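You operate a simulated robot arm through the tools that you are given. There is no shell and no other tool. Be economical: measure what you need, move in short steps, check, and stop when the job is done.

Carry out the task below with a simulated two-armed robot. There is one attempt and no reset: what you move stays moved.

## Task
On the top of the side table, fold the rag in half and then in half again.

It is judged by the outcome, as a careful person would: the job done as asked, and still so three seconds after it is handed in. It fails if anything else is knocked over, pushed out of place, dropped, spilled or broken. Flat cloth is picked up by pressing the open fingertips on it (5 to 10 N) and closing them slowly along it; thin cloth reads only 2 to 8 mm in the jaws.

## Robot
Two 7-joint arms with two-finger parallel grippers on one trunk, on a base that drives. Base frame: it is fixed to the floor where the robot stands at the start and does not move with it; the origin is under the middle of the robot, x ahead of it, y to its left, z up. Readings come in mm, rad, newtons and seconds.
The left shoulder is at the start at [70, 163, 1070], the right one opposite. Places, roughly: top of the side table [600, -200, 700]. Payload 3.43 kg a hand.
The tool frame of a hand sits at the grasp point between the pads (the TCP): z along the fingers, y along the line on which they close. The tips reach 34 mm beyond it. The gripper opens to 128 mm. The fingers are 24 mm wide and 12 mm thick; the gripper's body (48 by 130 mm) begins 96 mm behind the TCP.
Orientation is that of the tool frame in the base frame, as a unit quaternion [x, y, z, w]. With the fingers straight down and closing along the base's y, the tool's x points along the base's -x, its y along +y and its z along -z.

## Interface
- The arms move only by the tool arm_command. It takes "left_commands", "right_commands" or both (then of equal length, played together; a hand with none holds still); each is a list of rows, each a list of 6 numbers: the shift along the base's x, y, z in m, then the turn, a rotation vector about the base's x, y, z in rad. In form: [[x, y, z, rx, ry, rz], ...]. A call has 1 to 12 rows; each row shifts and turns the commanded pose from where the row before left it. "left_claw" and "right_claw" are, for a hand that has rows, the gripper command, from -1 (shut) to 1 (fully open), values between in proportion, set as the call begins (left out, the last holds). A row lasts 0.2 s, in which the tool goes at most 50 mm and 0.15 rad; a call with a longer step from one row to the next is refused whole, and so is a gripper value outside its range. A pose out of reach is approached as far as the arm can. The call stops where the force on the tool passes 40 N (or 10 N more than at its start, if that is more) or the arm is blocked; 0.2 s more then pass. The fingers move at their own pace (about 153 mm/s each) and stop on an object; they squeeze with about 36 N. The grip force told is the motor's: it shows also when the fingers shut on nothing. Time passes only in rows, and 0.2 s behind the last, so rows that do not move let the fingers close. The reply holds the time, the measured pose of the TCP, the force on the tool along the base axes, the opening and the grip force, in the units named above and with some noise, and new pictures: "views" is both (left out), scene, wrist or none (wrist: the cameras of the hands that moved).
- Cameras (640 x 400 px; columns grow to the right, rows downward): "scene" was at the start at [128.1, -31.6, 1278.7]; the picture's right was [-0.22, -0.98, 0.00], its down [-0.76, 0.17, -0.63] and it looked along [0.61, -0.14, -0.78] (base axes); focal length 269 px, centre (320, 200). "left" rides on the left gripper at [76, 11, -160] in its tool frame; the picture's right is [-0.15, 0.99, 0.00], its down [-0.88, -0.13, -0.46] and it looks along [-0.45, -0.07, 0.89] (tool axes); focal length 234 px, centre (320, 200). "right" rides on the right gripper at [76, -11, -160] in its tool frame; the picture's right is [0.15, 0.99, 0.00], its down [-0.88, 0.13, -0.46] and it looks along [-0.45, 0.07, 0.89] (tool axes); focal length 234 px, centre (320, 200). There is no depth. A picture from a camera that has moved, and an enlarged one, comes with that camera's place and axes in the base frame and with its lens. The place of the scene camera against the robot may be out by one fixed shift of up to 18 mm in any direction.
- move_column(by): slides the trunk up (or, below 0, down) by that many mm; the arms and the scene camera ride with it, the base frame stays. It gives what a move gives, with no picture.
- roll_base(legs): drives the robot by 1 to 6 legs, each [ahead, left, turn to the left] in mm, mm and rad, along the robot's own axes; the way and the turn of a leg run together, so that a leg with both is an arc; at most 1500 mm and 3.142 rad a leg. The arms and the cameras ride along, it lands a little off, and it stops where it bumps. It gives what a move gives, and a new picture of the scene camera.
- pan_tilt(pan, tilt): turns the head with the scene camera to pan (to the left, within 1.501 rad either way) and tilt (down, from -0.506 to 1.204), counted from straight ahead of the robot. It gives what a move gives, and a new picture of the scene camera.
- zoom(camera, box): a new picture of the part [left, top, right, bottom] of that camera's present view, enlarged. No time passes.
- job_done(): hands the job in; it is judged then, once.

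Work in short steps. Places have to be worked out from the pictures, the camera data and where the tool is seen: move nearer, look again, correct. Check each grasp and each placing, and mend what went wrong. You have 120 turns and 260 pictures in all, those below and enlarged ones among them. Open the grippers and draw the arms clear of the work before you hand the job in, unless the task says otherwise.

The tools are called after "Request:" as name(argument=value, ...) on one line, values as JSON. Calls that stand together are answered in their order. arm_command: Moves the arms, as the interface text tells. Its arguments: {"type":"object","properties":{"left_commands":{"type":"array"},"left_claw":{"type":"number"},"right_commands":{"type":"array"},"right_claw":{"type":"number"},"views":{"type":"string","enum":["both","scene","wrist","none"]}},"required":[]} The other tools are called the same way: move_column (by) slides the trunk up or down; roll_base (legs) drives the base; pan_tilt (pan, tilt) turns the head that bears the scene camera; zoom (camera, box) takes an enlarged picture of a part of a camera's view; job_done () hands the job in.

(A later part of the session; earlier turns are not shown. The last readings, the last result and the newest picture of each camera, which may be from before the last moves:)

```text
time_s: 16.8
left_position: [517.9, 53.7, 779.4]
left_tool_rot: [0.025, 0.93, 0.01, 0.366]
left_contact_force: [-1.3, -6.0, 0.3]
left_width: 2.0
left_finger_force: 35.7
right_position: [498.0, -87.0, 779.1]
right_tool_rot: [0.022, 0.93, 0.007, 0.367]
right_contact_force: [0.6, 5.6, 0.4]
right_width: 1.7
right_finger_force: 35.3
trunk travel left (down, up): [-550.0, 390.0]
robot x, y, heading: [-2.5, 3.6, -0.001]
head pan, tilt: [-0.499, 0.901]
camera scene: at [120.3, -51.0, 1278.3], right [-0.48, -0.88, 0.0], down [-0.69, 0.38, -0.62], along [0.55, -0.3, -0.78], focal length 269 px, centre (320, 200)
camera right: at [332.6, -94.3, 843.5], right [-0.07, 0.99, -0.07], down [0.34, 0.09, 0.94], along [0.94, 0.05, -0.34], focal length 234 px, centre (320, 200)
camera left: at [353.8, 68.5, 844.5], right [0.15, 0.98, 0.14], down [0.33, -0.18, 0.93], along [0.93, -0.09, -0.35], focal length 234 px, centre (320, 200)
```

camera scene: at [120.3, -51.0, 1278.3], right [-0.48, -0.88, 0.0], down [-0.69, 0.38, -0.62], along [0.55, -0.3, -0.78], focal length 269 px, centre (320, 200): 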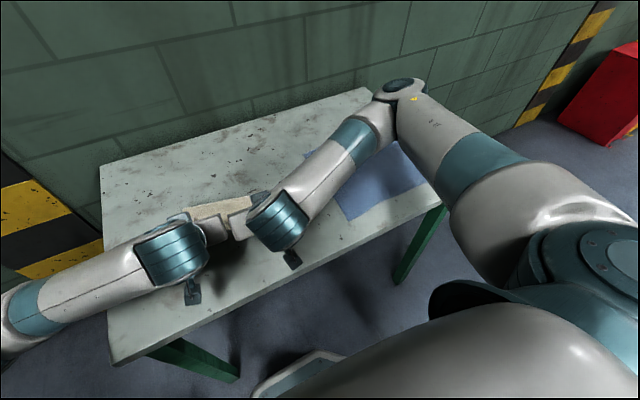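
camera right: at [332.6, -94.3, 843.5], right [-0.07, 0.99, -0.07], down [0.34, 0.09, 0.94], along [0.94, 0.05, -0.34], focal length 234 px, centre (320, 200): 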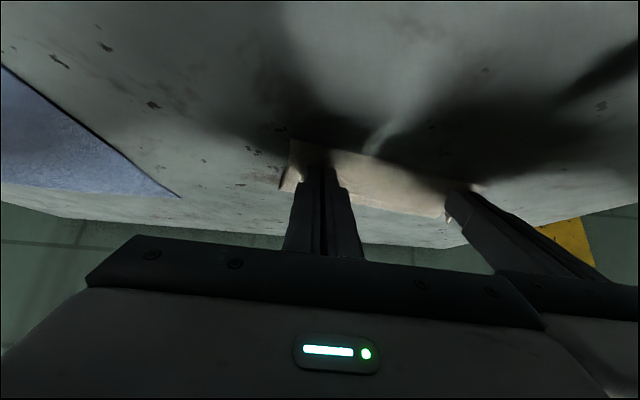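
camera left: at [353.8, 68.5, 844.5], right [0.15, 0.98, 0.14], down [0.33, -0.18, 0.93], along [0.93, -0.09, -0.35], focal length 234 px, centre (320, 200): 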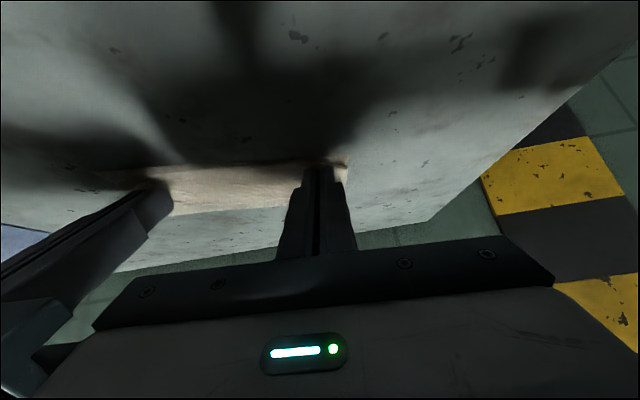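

Nearly down. I zoom to check the alignment of the two edges before releasing.

Request:
zoom(camera="left", box=[90, 130, 370, 230])

Request:
zoom(camera="right", box=[260, 120, 500, 240])

```text
2.29 times, centred on (230, 180) of left
camera zoom: at [353.8, 68.5, 844.5], right [0.15, 0.98, 0.14], down [0.33, -0.18, 0.93], along [0.93, -0.09, -0.35], focal length 535 px, centre (526, 246)
```

zoom: 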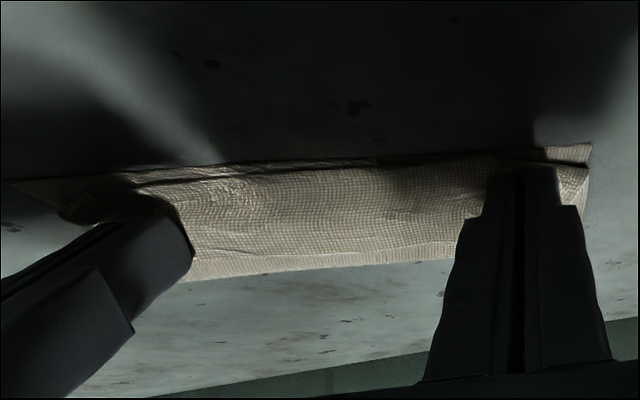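

```text
2.67 times, centred on (380, 180) of right
camera zoom: at [332.6, -94.3, 843.5], right [-0.07, 0.99, -0.07], down [0.34, 0.09, 0.94], along [0.94, 0.05, -0.34], focal length 624 px, centre (160, 253)
```

zoom: 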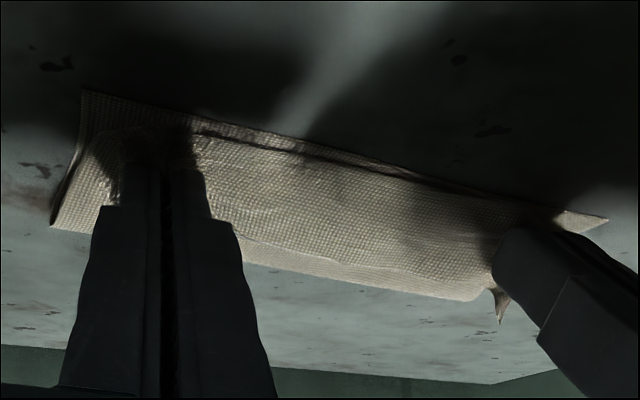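

The top layer stops ~10 mm (left) to ~15 mm (right) short of the lower edge. I pull it back by those amounts while lowering to touch.

Request:
arm_command(left_commands=[[-0.005, 0, 0, 0, 0, 0], [-0.004, 0, -0.002, 0, 0, 0], [0, 0, -0.002, 0, 0, 0]], right_commands=[[-0.007, 0, 0, 0, 0, 0], [-0.007, 0, -0.002, 0, 0, 0], [0, 0, -0.002, 0, 0, 0]], views="wrist")

```text
time_s: 17.6
left_position: [507.7, 53.4, 774.4]
left_tool_rot: [0.025, 0.93, 0.009, 0.368]
left_contact_force: [-0.7, -6.4, 0.4]
left_width: 1.6
left_finger_force: 36.1
right_position: [483.3, -85.8, 776.9]
right_tool_rot: [0.021, 0.929, 0.009, 0.368]
right_contact_force: [3.3, 6.3, 10.4]
right_width: 1.9
right_finger_force: 36.2
trunk travel left (down, up): [-550.0, 390.0]
robot x, y, heading: [-2.1, 1.6, -0.006]
head pan, tilt: [-0.499, 0.901]
camera right: at [318.5, -93.8, 840.1], right [-0.07, 0.99, -0.07], down [0.33, 0.09, 0.94], along [0.94, 0.05, -0.34], focal length 234 px, centre (320, 200)
camera left: at [344.6, 68.7, 841.2], right [0.15, 0.98, 0.14], down [0.33, -0.18, 0.93], along [0.93, -0.09, -0.35], focal length 234 px, centre (320, 200)
```

right: 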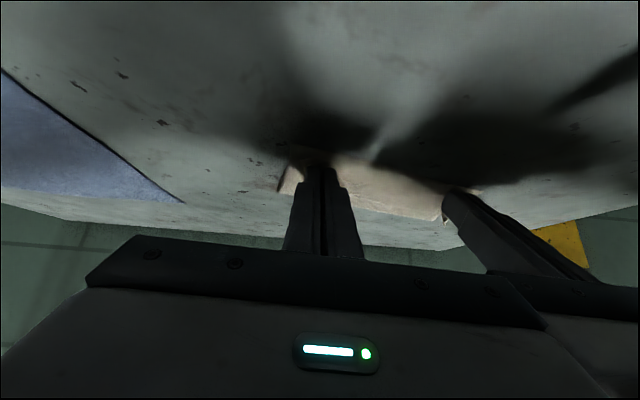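
left: 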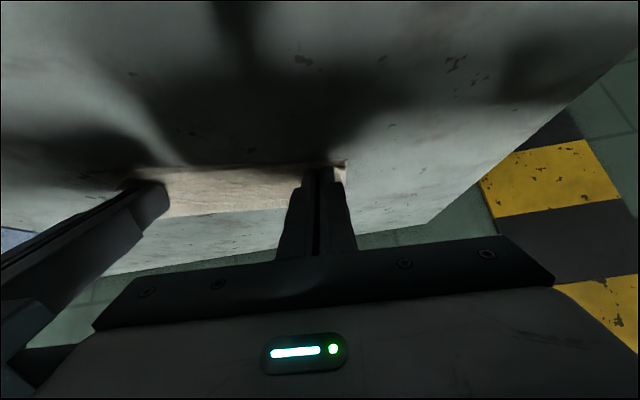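

Request:
zoom(camera="right", box=[260, 120, 500, 240])

Request:
zoom(camera="left", box=[90, 130, 370, 230])

```text
2.67 times, centred on (380, 180) of right
camera zoom: at [318.5, -93.8, 840.1], right [-0.07, 0.99, -0.07], down [0.33, 0.09, 0.94], along [0.94, 0.05, -0.34], focal length 624 px, centre (160, 253)
```

zoom: 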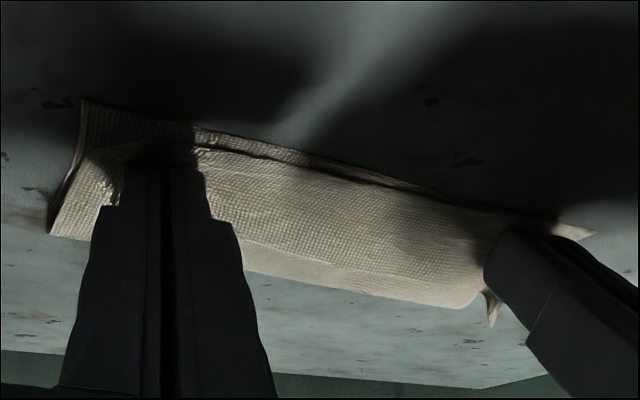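

```text
2.29 times, centred on (230, 180) of left
camera zoom: at [344.6, 68.7, 841.2], right [0.15, 0.98, 0.14], down [0.33, -0.18, 0.93], along [0.93, -0.09, -0.35], focal length 535 px, centre (526, 246)
```

zoom: 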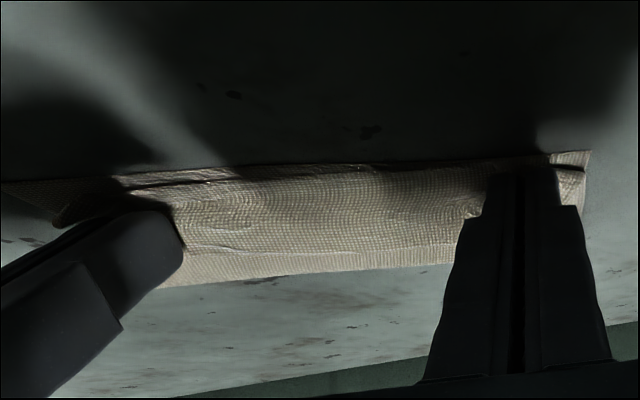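

The whole cloth slid with the pull, so it remains ~12 mm short, acceptable for now. I ease off the right-hand pressure and open the jaws a little to release.

Request:
arm_command(left_commands=[[0, 0, -0.001, 0, 0, 0], [0, 0, 0, 0, 0, 0], [0, 0, 0, 0, 0, 0]], right_commands=[[0, 0, 0.002, 0, 0, 0], [0, 0, 0, 0, 0, 0], [0, 0, 0, 0, 0, 0]], left_claw=-0.75, right_claw=-0.75, views="none")

Request:
zoom(camera="right", box=[260, 120, 500, 240])

Request:
zoom(camera="left", box=[90, 130, 370, 230])

```text
time_s: 18.4
left_position: [508.5, 53.2, 775.7]
left_tool_rot: [0.024, 0.93, 0.01, 0.366]
left_contact_force: [1.3, 2.5, 11.2]
left_width: 14.7
left_finger_force: 0.1
right_position: [483.4, -86.0, 776.3]
right_tool_rot: [0.021, 0.93, 0.008, 0.366]
right_contact_force: [0.4, 0.0, -0.4]
right_width: 16.0
right_finger_force: 0.0
trunk travel left (down, up): [-550.0, 390.0]
robot x, y, heading: [-4.8, 2.7, 0.004]
head pan, tilt: [-0.499, 0.901]
```

```text
2.67 times, centred on (380, 180) of right
camera zoom: at [318.3, -94.2, 841.6], right [-0.07, 0.99, -0.07], down [0.34, 0.09, 0.94], along [0.94, 0.05, -0.34], focal length 624 px, centre (160, 253)
```

zoom: 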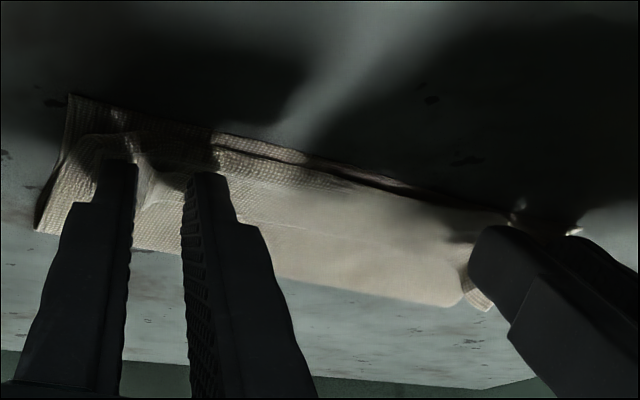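

```text
2.29 times, centred on (230, 180) of left
camera zoom: at [344.7, 68.8, 840.4], right [0.14, 0.98, 0.14], down [0.33, -0.18, 0.93], along [0.93, -0.09, -0.34], focal length 535 px, centre (526, 246)
```

zoom: 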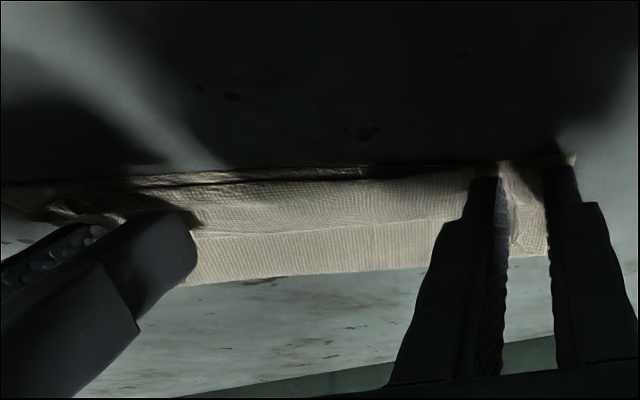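

Released. I withdraw both hands up and backward, untilting, to get a clear view.

Request:
arm_command(left_commands=[[-0.005, 0, 0.01, 0, 0, 0], [-0.005, 0, 0.02, 0, 0, 0], [0, 0.02, 0.03, 0, 0.1, 0], [0, 0.03, 0.03, 0, 0.14, 0], [0, 0.03, 0.03, 0, 0.15, 0], [0, 0.035, 0.03, 0, 0.15, 0], [0, 0.035, 0.02, 0, 0.15, 0], [0, 0.035, 0, 0, 0.06, 0]], right_commands=[[-0.005, 0, 0.01, 0, 0, 0], [-0.005, 0, 0.02, 0, 0, 0], [0, -0.02, 0.03, 0, 0.1, 0], [0, -0.03, 0.03, 0, 0.14, 0], [0, -0.03, 0.03, 0, 0.15, 0], [0, -0.035, 0.03, 0, 0.15, 0], [0, -0.035, 0.02, 0, 0.15, 0], [0, -0.035, 0, 0, 0.06, 0]])

```text
time_s: 20.2
left_position: [498.3, 238.4, 944.6]
left_tool_rot: [0.027, 1.0, -0.001, -0.002]
left_contact_force: [-0.4, 0.2, 1.1]
left_width: 15.8
left_finger_force: 0.2
right_position: [486.9, -264.8, 943.0]
right_tool_rot: [0.022, 1.0, 0.0, -0.001]
right_contact_force: [-0.4, -0.2, -0.5]
right_width: 16.3
right_finger_force: 0.1
right hand out of reach, approached as far as the arm can: row 2, 3
trunk travel left (down, up): [-550.0, 390.0]
robot x, y, heading: [-3.2, 2.2, -0.0]
head pan, tilt: [-0.499, 0.901]
camera scene: at [119.6, -51.2, 1278.3], right [-0.48, -0.88, 0.0], down [-0.69, 0.38, -0.62], along [0.55, -0.3, -0.78], focal length 269 px, centre (320, 200)
camera right: at [409.9, -273.1, 1102.7], right [-0.1, 0.99, 0.0], down [0.89, 0.09, 0.46], along [0.45, 0.05, -0.89], focal length 234 px, centre (320, 200)
camera left: at [423.4, 254.2, 1104.4], right [0.2, 0.98, 0.0], down [0.87, -0.18, 0.46], along [0.45, -0.09, -0.89], focal length 234 px, centre (320, 200)
```

scene: 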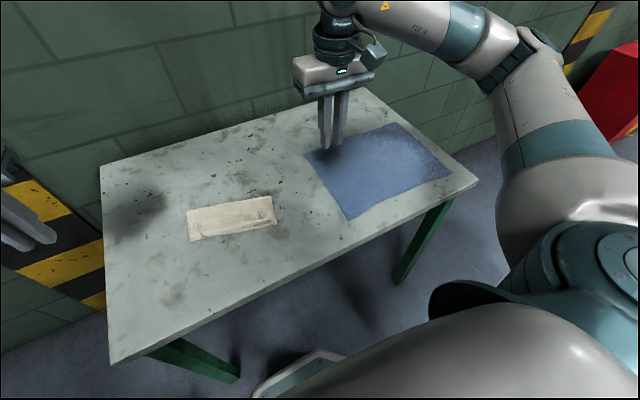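
right: 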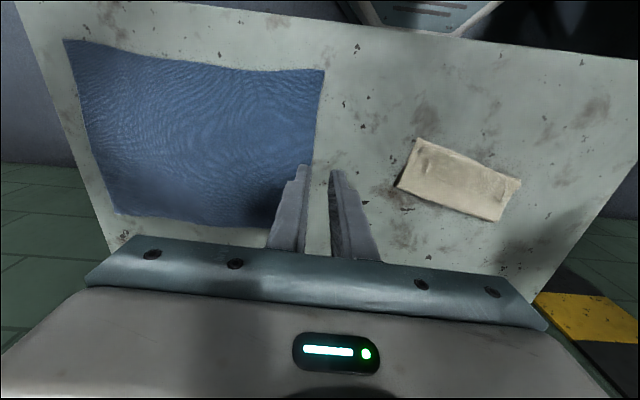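
left: 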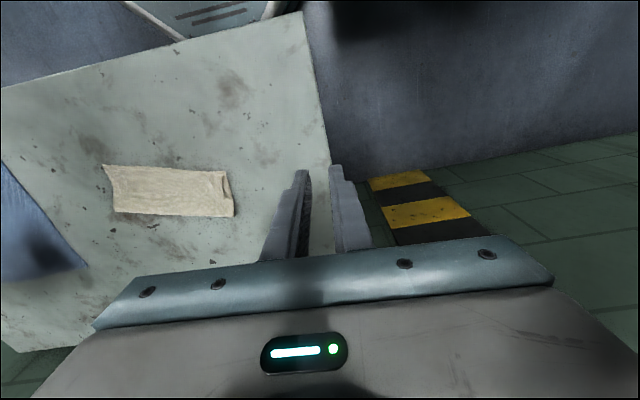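

A nice first fold. I zoom to judge the edge alignment and locate the corners.

Request:
zoom(camera="scene", box=[175, 180, 295, 255])

Request:
zoom(camera="right", box=[380, 125, 540, 235])

Request:
zoom(camera="left", box=[90, 150, 250, 230])

```text
5.33 times, centred on (235, 218) of scene
camera zoom: at [119.6, -51.2, 1278.3], right [-0.48, -0.88, 0.0], down [-0.69, 0.38, -0.62], along [0.55, -0.3, -0.78], focal length 1437 px, centre (773, 107)
```

zoom: 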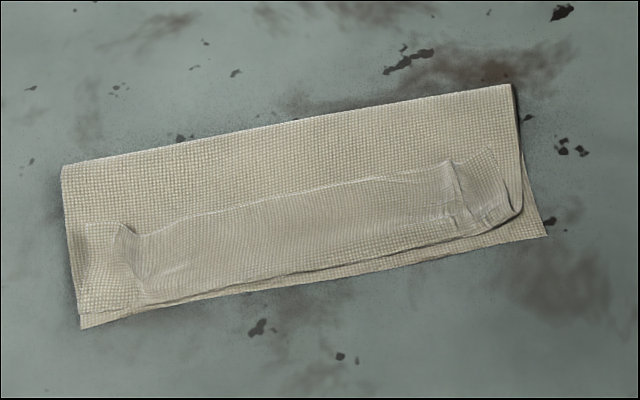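

```text
3.64 times, centred on (460, 180) of right
camera zoom: at [409.9, -273.1, 1102.7], right [-0.1, 0.99, 0.0], down [0.89, 0.09, 0.46], along [0.45, 0.05, -0.89], focal length 852 px, centre (-189, 273)
```

zoom: 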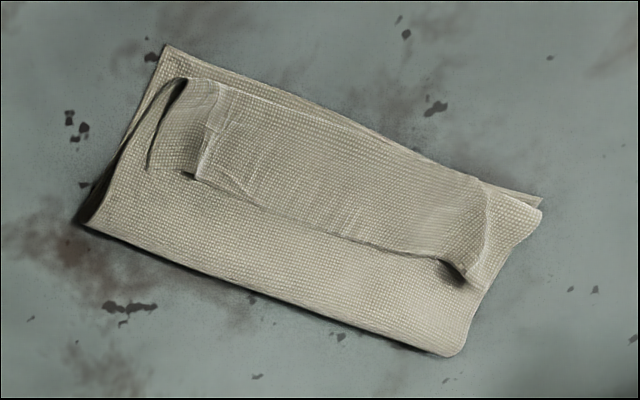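

```text
4.00 times, centred on (170, 190) of left
camera zoom: at [423.4, 254.2, 1104.4], right [0.2, 0.98, 0.0], down [0.87, -0.18, 0.46], along [0.45, -0.09, -0.89], focal length 937 px, centre (920, 240)
```

zoom: 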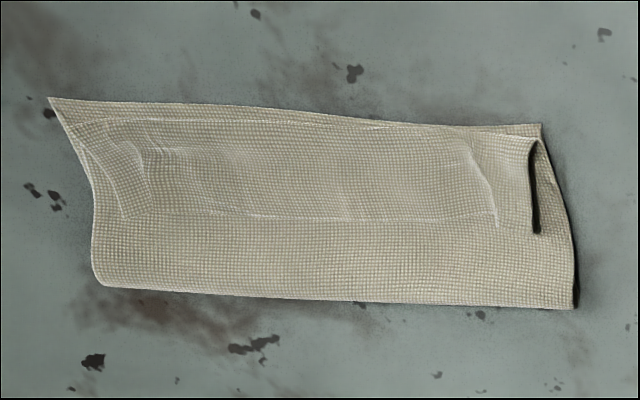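

The fold is close, but the top layer's last ~40 mm flipped back onto itself as a flap (its free edge runs from about (556,40) to (525,-90)). I need to pick up that edge and unroll it. First I back the base 120 mm for more room to tilt the hands.

Request:
roll_base(legs=[[-120, 0, 0]])

Request:
pan_tilt(pan=-0.1, tilt=0.8)

```text
time_s: 21.4
left_position: [379.5, 238.7, 943.7]
left_tool_rot: [0.026, 1.0, 0.0, 0.0]
left_contact_force: [0.2, 0.2, -0.4]
left_width: 15.7
left_finger_force: 0.1
right_position: [367.1, -264.6, 942.3]
right_tool_rot: [0.023, 1.0, 0.0, 0.001]
right_contact_force: [0.6, -0.1, -0.8]
right_width: 16.1
right_finger_force: 0.1
trunk travel left (down, up): [-550.0, 390.0]
robot x, y, heading: [-121.4, -0.4, 0.003]
head pan, tilt: [-0.499, 0.901]
camera scene: at [0.2, -51.0, 1278.3], right [-0.48, -0.88, 0.0], down [-0.69, 0.38, -0.62], along [0.55, -0.3, -0.78], focal length 269 px, centre (320, 200)
```

scene: 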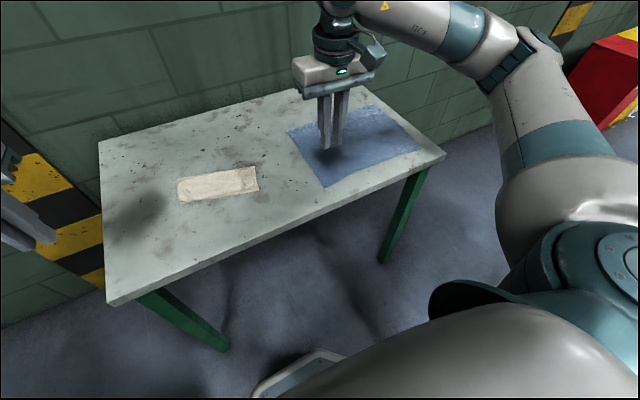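

```text
time_s: 22.3
left_position: [380.6, 238.8, 943.7]
left_tool_rot: [0.027, 1.0, 0.0, 0.0]
left_contact_force: [0.7, 0.7, 0.6]
left_width: 16.1
left_finger_force: 0.1
right_position: [367.9, -263.5, 942.4]
right_tool_rot: [0.022, 1.0, 0.0, 0.0]
right_contact_force: [-0.5, 0.3, 0.0]
right_width: 16.1
right_finger_force: 0.1
trunk travel left (down, up): [-550.0, 390.0]
robot x, y, heading: [-120.5, 2.3, 0.001]
head pan, tilt: [-0.099, 0.799]
camera scene: at [15.2, -23.0, 1286.1], right [-0.1, -0.99, 0.0], down [-0.71, 0.07, -0.7], along [0.69, -0.07, -0.72], focal length 269 px, centre (320, 200)
```

scene: 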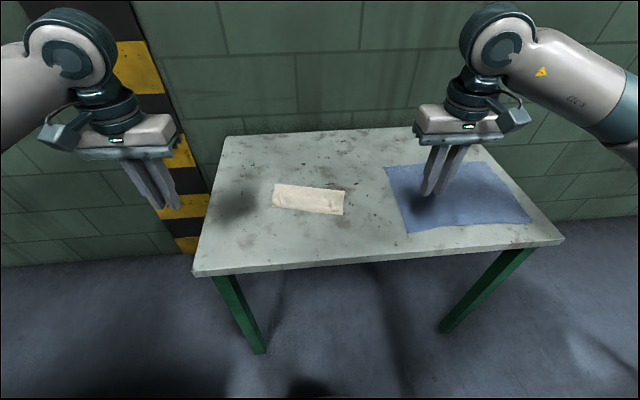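

Base is 120 mm back. I bring both hands above the flap, yawed +0.3 rad so their bodies clear each other, and look closely.

Request:
arm_command(left_commands=[[0.0246, -0.0267, -0.0163, 0, 0, 0.05], [0.0246, -0.0267, -0.0163, 0, 0, 0.05], [0.0246, -0.0267, -0.0163, 0, 0, 0.05], [0.0246, -0.0267, -0.0163, 0, 0, 0.05], [0.0246, -0.0267, -0.0163, 0, 0, 0.05], [0.0246, -0.0267, -0.0163, 0, 0, 0.05], [0.0246, -0.0267, -0.0163, 0, 0, 0.05]], right_commands=[[0.0221, 0.024, -0.016, 0, 0, 0.05], [0.0221, 0.024, -0.016, 0, 0, 0.05], [0.0221, 0.024, -0.016, 0, 0, 0.05], [0.0221, 0.024, -0.016, 0, 0, 0.05], [0.0221, 0.024, -0.016, 0, 0, 0.05], [0.0221, 0.024, -0.016, 0, 0, 0.05], [0.0221, 0.024, -0.016, 0, 0, 0.05]], views="wrist")

```text
time_s: 23.9
left_position: [553.2, 50.3, 828.3]
left_tool_rot: [-0.148, 0.989, 0.0, 0.0]
left_contact_force: [-0.2, -0.1, 0.5]
left_width: 16.2
left_finger_force: 0.1
right_position: [523.7, -97.0, 829.6]
right_tool_rot: [-0.151, 0.988, 0.0, -0.001]
right_contact_force: [0.4, 0.6, 0.9]
right_width: 16.0
right_finger_force: 0.0
trunk travel left (down, up): [-550.0, 390.0]
robot x, y, heading: [-116.9, -1.2, -0.004]
head pan, tilt: [-0.099, 0.799]
camera right: at [454.3, -131.2, 989.4], right [-0.44, 0.9, 0.0], down [0.8, 0.39, 0.45], along [0.41, 0.2, -0.89], focal length 234 px, centre (320, 200)
camera left: at [477.1, 39.9, 987.9], right [-0.15, 0.99, 0.0], down [0.88, 0.13, 0.45], along [0.45, 0.07, -0.89], focal length 234 px, centre (320, 200)
```

right: 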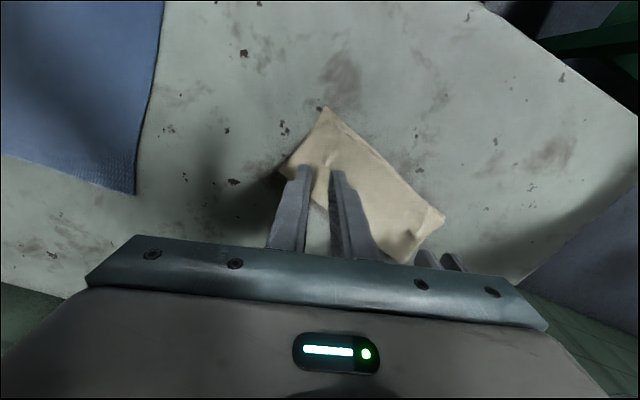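
left: 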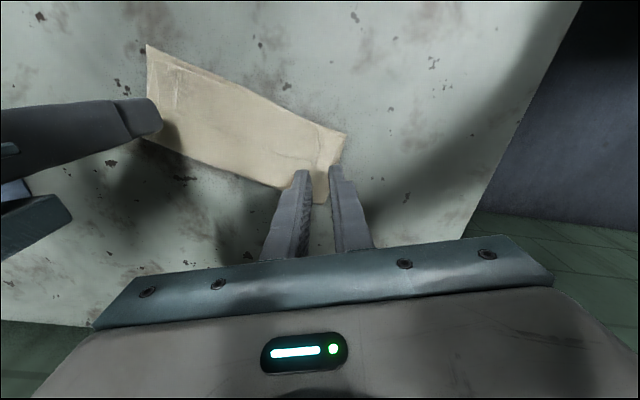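

Request:
zoom(camera="right", box=[270, 95, 460, 215])

Request:
zoom(camera="left", box=[130, 40, 370, 210])

```text
3.33 times, centred on (365, 155) of right
camera zoom: at [454.3, -131.2, 989.4], right [-0.44, 0.9, 0.0], down [0.8, 0.39, 0.45], along [0.41, 0.2, -0.89], focal length 781 px, centre (170, 350)
```

zoom: 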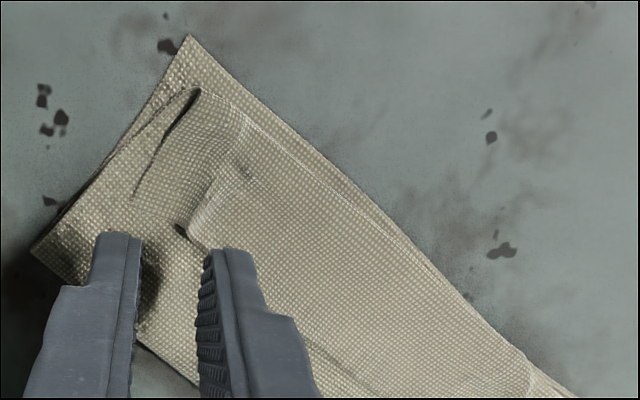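

```text
2.35 times, centred on (250, 125) of left
camera zoom: at [477.1, 39.9, 987.9], right [-0.15, 0.99, 0.0], down [0.88, 0.13, 0.45], along [0.45, 0.07, -0.89], focal length 551 px, centre (485, 376)
```

zoom: 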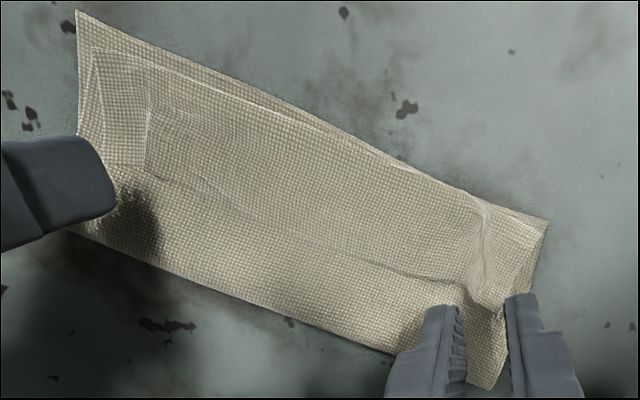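

The flap edge with its puckers is clear: left at (555,45), right at (522,-89). I centre on those and descend to just above.

Request:
arm_command(left_commands=[[-0.001, -0.003, -0.015, 0, 0, 0], [-0.001, -0.003, -0.015, 0, 0, 0], [0, 0, -0.013, 0, 0, 0]], right_commands=[[-0.002, 0.003, -0.015, 0, 0, 0], [-0.003, 0.004, -0.015, 0, 0, 0], [0, 0, -0.015, 0, 0, 0]], left_claw=-0.64, right_claw=-0.64, views="wrist")

Request:
zoom(camera="right", box=[270, 95, 460, 215])

Request:
zoom(camera="left", box=[210, 90, 370, 210])

```text
time_s: 24.7
left_position: [549.4, 46.2, 785.3]
left_tool_rot: [-0.146, 0.989, 0.0, -0.001]
left_contact_force: [0.1, 0.9, 0.0]
left_width: 22.9
left_finger_force: 0.0
right_position: [518.5, -88.7, 784.6]
right_tool_rot: [-0.15, 0.989, 0.0, 0.0]
right_contact_force: [0.7, 0.4, -0.1]
right_width: 22.8
right_finger_force: 0.1
trunk travel left (down, up): [-550.0, 390.0]
robot x, y, heading: [-117.2, -0.7, 0.003]
head pan, tilt: [-0.099, 0.799]
camera right: at [449.1, -122.5, 944.4], right [-0.44, 0.9, 0.0], down [0.8, 0.39, 0.46], along [0.41, 0.2, -0.89], focal length 234 px, centre (320, 200)
camera left: at [474.6, 34.6, 945.3], right [-0.15, 0.99, 0.0], down [0.88, 0.13, 0.45], along [0.45, 0.07, -0.89], focal length 234 px, centre (320, 200)
```

right: 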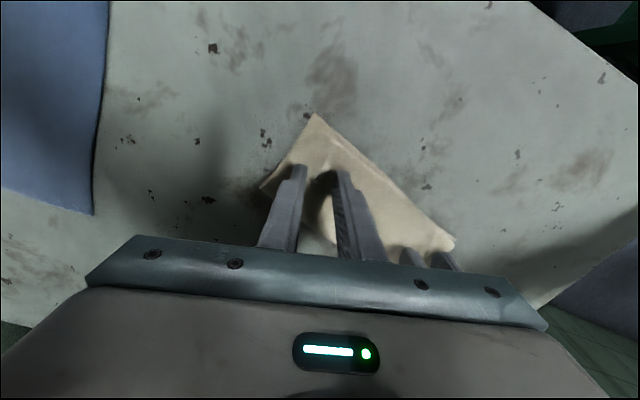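
left: 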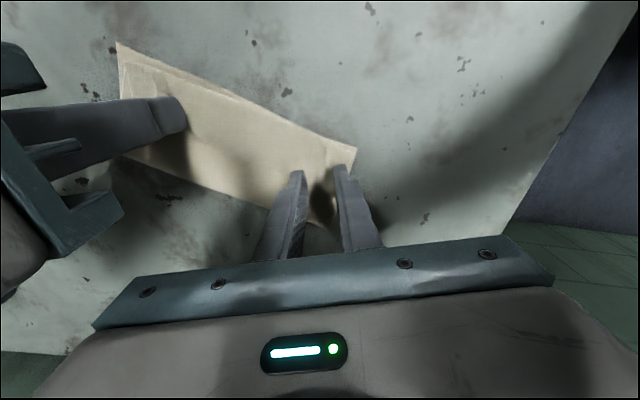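

```text
3.33 times, centred on (365, 155) of right
camera zoom: at [449.1, -122.5, 944.4], right [-0.44, 0.9, 0.0], down [0.8, 0.39, 0.46], along [0.41, 0.2, -0.89], focal length 781 px, centre (170, 350)
```

zoom: 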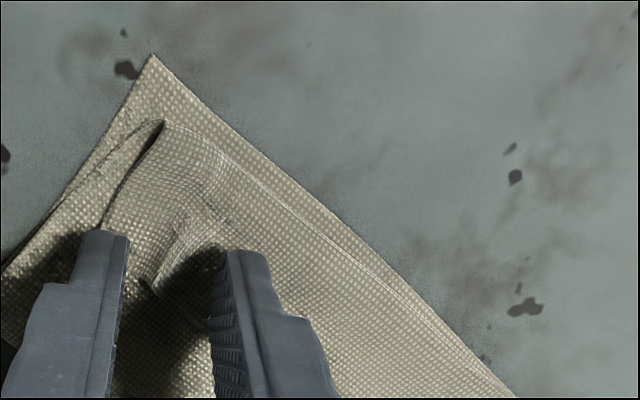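

```text
3.33 times, centred on (290, 150) of left
camera zoom: at [474.6, 34.6, 945.3], right [-0.15, 0.99, 0.0], down [0.88, 0.13, 0.45], along [0.45, 0.07, -0.89], focal length 781 px, centre (420, 367)
```

zoom: 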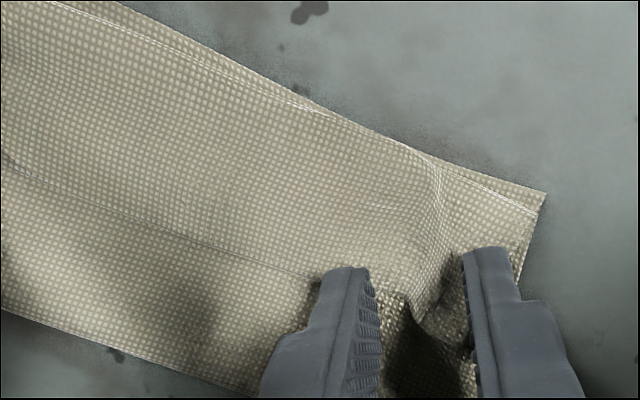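

I shift the left hand +6 mm outward and the right slightly, then lower to contact.

Request:
arm_command(left_commands=[[0.006, 0.001, -0.002, 0, 0, 0], [0, 0, -0.002, 0, 0, 0], [0, 0, -0.002, 0, 0, 0]], right_commands=[[0.001, -0.003, -0.002, 0, 0, 0], [0, 0, -0.002, 0, 0, 0], [0, 0, -0.002, 0, 0, 0]], views="none")

```text
time_s: 25.5
left_position: [555.8, 47.0, 779.9]
left_tool_rot: [-0.147, 0.989, 0.0, 0.0]
left_contact_force: [-1.0, -0.7, -0.8]
left_width: 23.1
left_finger_force: 0.0
right_position: [518.5, -93.4, 779.3]
right_tool_rot: [-0.15, 0.989, 0.001, 0.0]
right_contact_force: [0.5, 0.4, 0.3]
right_width: 23.2
right_finger_force: 0.1
trunk travel left (down, up): [-550.0, 390.0]
robot x, y, heading: [-120.9, -0.5, 0.002]
head pan, tilt: [-0.099, 0.799]
```

No contact yet; down in 1 mm steps.

Request:
arm_command(left_commands=[[0, 0, -0.001, 0, 0, 0], [0, 0, -0.001, 0, 0, 0]], right_commands=[[0, 0, -0.001, 0, 0, 0], [0, 0, -0.001, 0, 0, 0]], views="none")

```text
time_s: 26.1
left_position: [556.5, 46.3, 778.7]
left_tool_rot: [-0.147, 0.989, 0.0, 0.0]
left_contact_force: [-0.8, 0.4, 0.1]
left_width: 23.2
left_finger_force: 0.1
right_position: [518.8, -92.8, 777.3]
right_tool_rot: [-0.152, 0.988, 0.001, 0.0]
right_contact_force: [-0.1, 0.8, 0.1]
right_width: 23.1
right_finger_force: 0.0
trunk travel left (down, up): [-550.0, 390.0]
robot x, y, heading: [-116.2, -0.5, -0.003]
head pan, tilt: [-0.099, 0.799]
```

Request:
arm_command(left_commands=[[0, 0, -0.001, 0, 0, 0], [0, 0, -0.001, 0, 0, 0]], right_commands=[[0, 0, -0.001, 0, 0, 0], [0, 0, 0, 0, 0, 0]], views="none")

```text
time_s: 26.7
left_position: [556.0, 46.0, 777.4]
left_tool_rot: [-0.147, 0.989, 0.0, 0.0]
left_contact_force: [-0.2, 0.3, 0.7]
left_width: 23.3
left_finger_force: 0.1
right_position: [517.3, -91.9, 775.9]
right_tool_rot: [-0.151, 0.988, 0.0, 0.0]
right_contact_force: [0.1, 1.0, 0.5]
right_width: 22.6
right_finger_force: 0.0
trunk travel left (down, up): [-550.0, 390.0]
robot x, y, heading: [-119.8, -2.5, 0.001]
head pan, tilt: [-0.099, 0.799]
```

Tips are just grazing. Closing here should catch only the raised pucker of the flap, not the layers beneath; I close slowly.

Request:
arm_command(left_commands=[[0, 0, -0.001, 0, 0, 0], [0, 0, 0, 0, 0, 0]], right_commands=[[0, 0, -0.0005, 0, 0, 0], [0, 0, 0, 0, 0, 0]], left_claw=-0.82, right_claw=-0.82, views="none")

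Request:
zoom(camera="right", box=[270, 95, 460, 215])

Request:
zoom(camera="left", box=[210, 90, 370, 210])

```text
time_s: 27.3
left_position: [555.6, 45.9, 775.5]
left_tool_rot: [-0.147, 0.989, 0.0, 0.001]
left_contact_force: [1.9, 0.5, 6.7]
left_width: 11.1
left_finger_force: 0.1
right_position: [517.3, -92.4, 776.9]
right_tool_rot: [-0.151, 0.989, 0.001, 0.0]
right_contact_force: [0.9, 0.7, 2.5]
right_width: 11.4
right_finger_force: 0.0
trunk travel left (down, up): [-550.0, 390.0]
robot x, y, heading: [-119.1, 2.0, -0.001]
head pan, tilt: [-0.099, 0.799]
```

```text
3.33 times, centred on (365, 155) of right
camera zoom: at [448.6, -126.3, 935.8], right [-0.44, 0.9, 0.0], down [0.8, 0.39, 0.46], along [0.41, 0.2, -0.89], focal length 781 px, centre (170, 350)
```

zoom: 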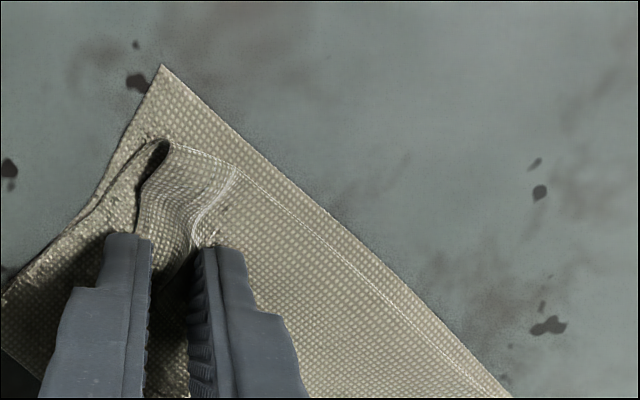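

```text
3.33 times, centred on (290, 150) of left
camera zoom: at [479.9, 35.4, 936.1], right [-0.15, 0.99, 0.0], down [0.88, 0.13, 0.46], along [0.45, 0.07, -0.89], focal length 781 px, centre (420, 367)
```

zoom: 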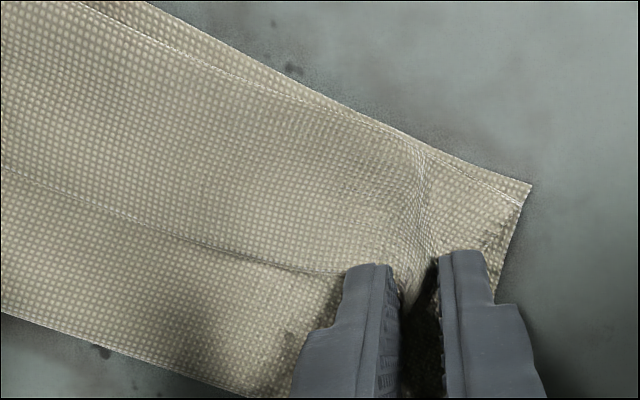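

Cloth is being drawn up between both jaws. I close the rest.

Request:
arm_command(left_commands=[[0, 0, 0, 0, 0, 0]], right_commands=[[0, 0, 0, 0, 0, 0]], left_claw=-0.91, right_claw=-0.91, views="none")

Request:
arm_command(left_commands=[[0, 0, 0, 0, 0, 0], [0, 0, 0, 0, 0, 0]], right_commands=[[0, 0, 0, 0, 0, 0], [0, 0, 0, 0, 0, 0]], left_claw=-1, right_claw=-1, views="none")

Request:
arm_command(left_commands=[[-0.002, 0, 0.012, 0, 0, 0], [-0.003, 0, 0.013, 0, 0, 0]], right_commands=[[-0.002, 0, 0.012, 0, 0, 0], [-0.003, 0, 0.013, 0, 0, 0]], views="both")

```text
time_s: 27.7
left_position: [555.6, 45.2, 776.1]
left_tool_rot: [-0.147, 0.989, 0.0, -0.001]
left_contact_force: [0.6, -0.1, 7.3]
left_width: 5.2
left_finger_force: 0.0
right_position: [517.2, -92.4, 777.1]
right_tool_rot: [-0.151, 0.988, 0.0, 0.0]
right_contact_force: [0.4, 0.2, 1.4]
right_width: 5.4
right_finger_force: 0.0
trunk travel left (down, up): [-550.0, 390.0]
robot x, y, heading: [-116.0, 0.5, -0.004]
head pan, tilt: [-0.099, 0.799]
```

```text
time_s: 28.3
left_position: [555.5, 46.5, 775.8]
left_tool_rot: [-0.147, 0.989, 0.0, 0.0]
left_contact_force: [0.3, 0.0, 9.6]
left_width: 1.7
left_finger_force: 36.1
right_position: [518.6, -92.0, 777.8]
right_tool_rot: [-0.151, 0.988, 0.0, 0.0]
right_contact_force: [-0.1, 1.5, 1.3]
right_width: 1.7
right_finger_force: 35.9
trunk travel left (down, up): [-550.0, 390.0]
robot x, y, heading: [-119.1, -0.3, 0.002]
head pan, tilt: [-0.099, 0.799]
```

```text
time_s: 28.9
left_position: [550.8, 47.1, 801.0]
left_tool_rot: [-0.147, 0.989, 0.0, 0.0]
left_contact_force: [-0.4, -0.6, 0.2]
left_width: 1.7
left_finger_force: 35.8
right_position: [513.2, -91.5, 801.7]
right_tool_rot: [-0.151, 0.989, 0.0, 0.0]
right_contact_force: [-0.6, 0.9, -0.3]
right_width: 1.6
right_finger_force: 36.1
trunk travel left (down, up): [-550.0, 390.0]
robot x, y, heading: [-121.0, -0.1, -0.001]
head pan, tilt: [-0.099, 0.799]
camera scene: at [14.7, -22.8, 1286.1], right [-0.1, -0.99, 0.0], down [-0.71, 0.07, -0.7], along [0.69, -0.07, -0.72], focal length 269 px, centre (320, 200)
camera right: at [444.0, -125.9, 960.3], right [-0.44, 0.9, 0.0], down [0.8, 0.39, 0.46], along [0.41, 0.2, -0.89], focal length 234 px, centre (320, 200)
camera left: at [474.9, 35.3, 960.5], right [-0.15, 0.99, 0.0], down [0.88, 0.13, 0.46], along [0.45, 0.07, -0.89], focal length 234 px, centre (320, 200)
```

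scene: 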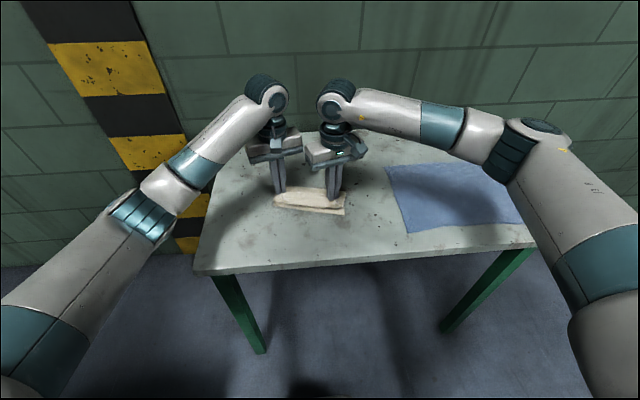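
right: 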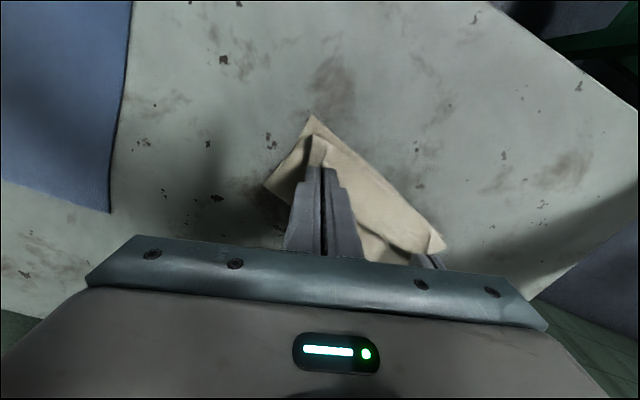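
left: 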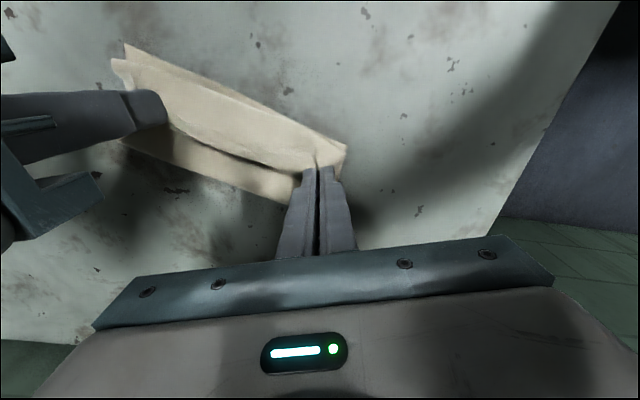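

Both hands hold just the flap edge. I lift it and swing it back in an arc toward the near edge, tilting about the edge line.

Request:
arm_command(left_commands=[[0.0045, -0.0012, 0.0213, -0.017, -0.0645, 0], [0.0045, -0.0012, 0.0213, -0.017, -0.0645, 0], [0.0045, -0.0012, 0.0213, -0.017, -0.0645, 0], [-0.0063, 0.0016, -0.0027, -0.0254, -0.0967, 0], [-0.0063, 0.0016, -0.0027, -0.0254, -0.0967, 0], [-0.0063, 0.0016, -0.0027, -0.0254, -0.0967, 0]], right_commands=[[0.0045, -0.0012, 0.0213, -0.017, -0.0645, 0], [0.0045, -0.0012, 0.0213, -0.017, -0.0645, 0], [0.0045, -0.0012, 0.0213, -0.017, -0.0645, 0], [-0.0063, 0.0016, -0.0027, -0.0254, -0.0967, 0], [-0.0063, 0.0016, -0.0027, -0.0254, -0.0967, 0], [-0.0063, 0.0016, -0.0027, -0.0254, -0.0967, 0]])

```text
time_s: 30.3
left_position: [545.4, 48.1, 856.3]
left_tool_rot: [-0.142, 0.958, -0.098, 0.228]
left_contact_force: [0.3, -0.3, -0.5]
left_width: 1.8
left_finger_force: 36.1
right_position: [508.1, -91.1, 856.9]
right_tool_rot: [-0.147, 0.957, -0.099, 0.229]
right_contact_force: [-0.4, 1.6, -0.6]
right_width: 1.8
right_finger_force: 36.2
trunk travel left (down, up): [-550.0, 390.0]
robot x, y, heading: [-118.9, 2.3, 0.005]
head pan, tilt: [-0.099, 0.799]
camera scene: at [14.7, -22.3, 1286.3], right [-0.1, -0.99, 0.0], down [-0.71, 0.07, -0.7], along [0.69, -0.07, -0.72], focal length 269 px, centre (320, 200)
camera right: at [370.9, -107.0, 968.7], right [-0.36, 0.88, -0.31], down [0.51, 0.46, 0.72], along [0.78, 0.1, -0.61], focal length 234 px, centre (320, 200)
camera left: at [403.9, 54.2, 963.6], right [-0.1, 0.98, -0.19], down [0.57, 0.21, 0.79], along [0.81, -0.03, -0.58], focal length 234 px, centre (320, 200)
```

scene: 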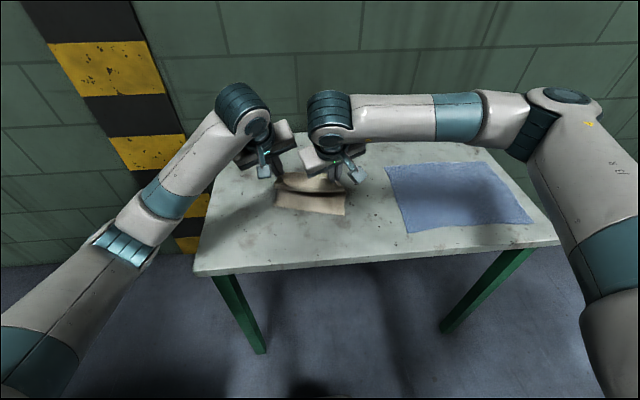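
right: 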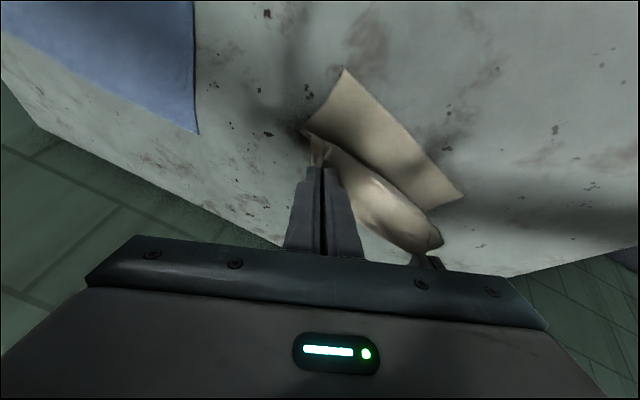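
left: 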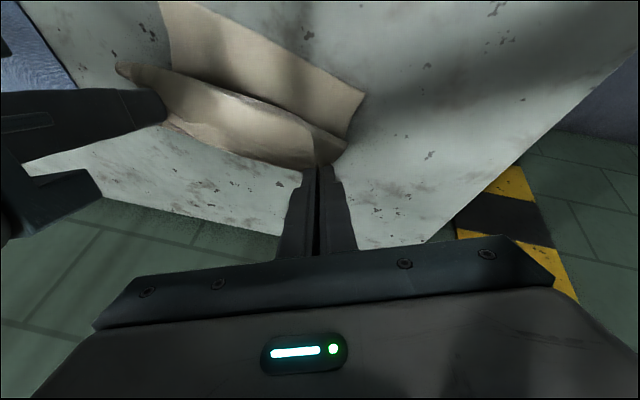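

Rolling over nicely. I continue down toward the near edge.

Request:
arm_command(left_commands=[[-0.0074, 0.0019, -0.0103, -0.0254, -0.0967, 0], [-0.0074, 0.0019, -0.0103, -0.0254, -0.0967, 0], [-0.0074, 0.0019, -0.0103, -0.0254, -0.0967, 0], [-0.009, 0.0023, -0.018, -0.0254, -0.0967, 0], [-0.009, 0.0023, -0.02, -0.0254, -0.0967, 0]], right_commands=[[-0.0074, 0.0019, -0.0103, -0.0254, -0.0967, 0], [-0.0074, 0.0019, -0.0103, -0.0254, -0.0967, 0], [-0.0074, 0.0019, -0.0103, -0.0254, -0.0967, 0], [-0.009, 0.0023, -0.018, -0.0254, -0.0967, 0], [-0.009, 0.0023, -0.02, -0.0254, -0.0967, 0]])

```text
time_s: 31.5
left_position: [505.2, 57.5, 789.0]
left_tool_rot: [-0.129, 0.868, -0.19, 0.441]
left_contact_force: [0.2, -0.5, -0.6]
left_width: 1.9
left_finger_force: 36.2
right_position: [467.1, -81.6, 787.2]
right_tool_rot: [-0.133, 0.867, -0.191, 0.441]
right_contact_force: [0.7, 1.5, -0.4]
right_width: 1.6
right_finger_force: 35.3
trunk travel left (down, up): [-550.0, 390.0]
robot x, y, heading: [-117.6, 1.3, -0.001]
head pan, tilt: [-0.099, 0.799]
camera scene: at [14.8, -22.1, 1286.3], right [-0.1, -0.99, 0.0], down [-0.71, 0.07, -0.7], along [0.69, -0.07, -0.72], focal length 269 px, centre (320, 200)
camera right: at [293.6, -87.3, 824.3], right [-0.15, 0.82, -0.55], down [0.13, 0.56, 0.82], along [0.98, 0.05, -0.19], focal length 234 px, centre (320, 200)
camera left: at [331.3, 73.3, 815.0], right [0.03, 0.94, -0.33], down [0.14, 0.33, 0.93], along [0.99, -0.07, -0.13], focal length 234 px, centre (320, 200)
```

scene: 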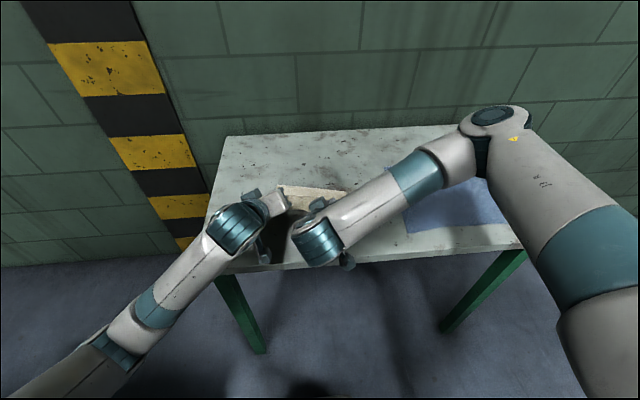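
right: 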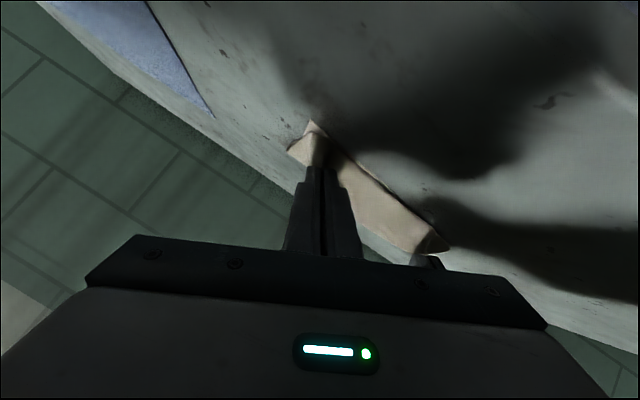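
left: 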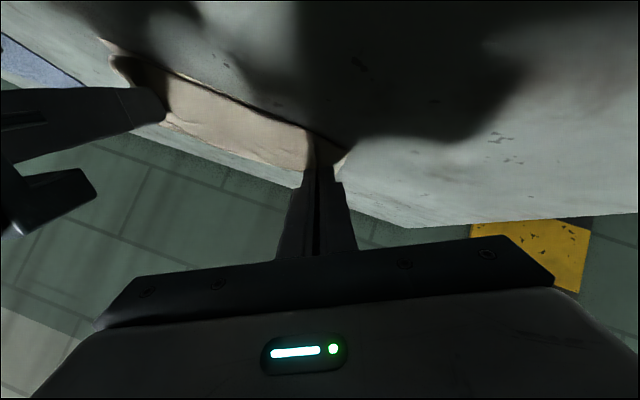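

Request:
zoom(camera="right", box=[270, 100, 470, 270])

Request:
zoom(camera="left", box=[90, 30, 370, 200])

```text
2.35 times, centred on (370, 185) of right
camera zoom: at [293.6, -87.3, 824.3], right [-0.15, 0.82, -0.55], down [0.13, 0.56, 0.82], along [0.98, 0.05, -0.19], focal length 551 px, centre (202, 235)
```

zoom: 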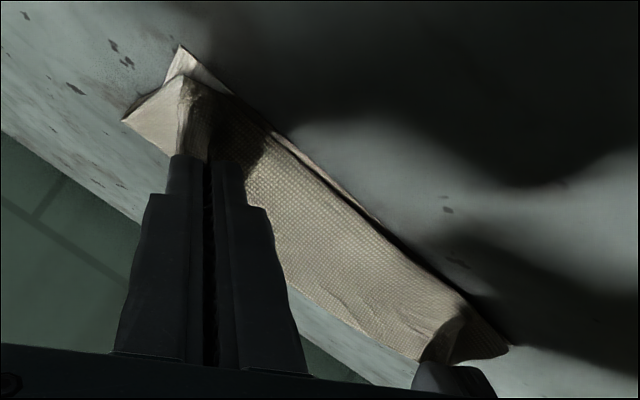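

```text
2.29 times, centred on (230, 115) of left
camera zoom: at [331.3, 73.3, 815.0], right [0.03, 0.94, -0.33], down [0.14, 0.33, 0.93], along [0.99, -0.07, -0.13], focal length 535 px, centre (526, 394)
```

zoom: 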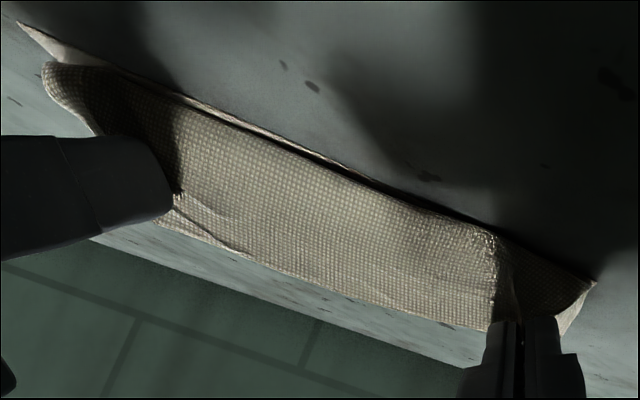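

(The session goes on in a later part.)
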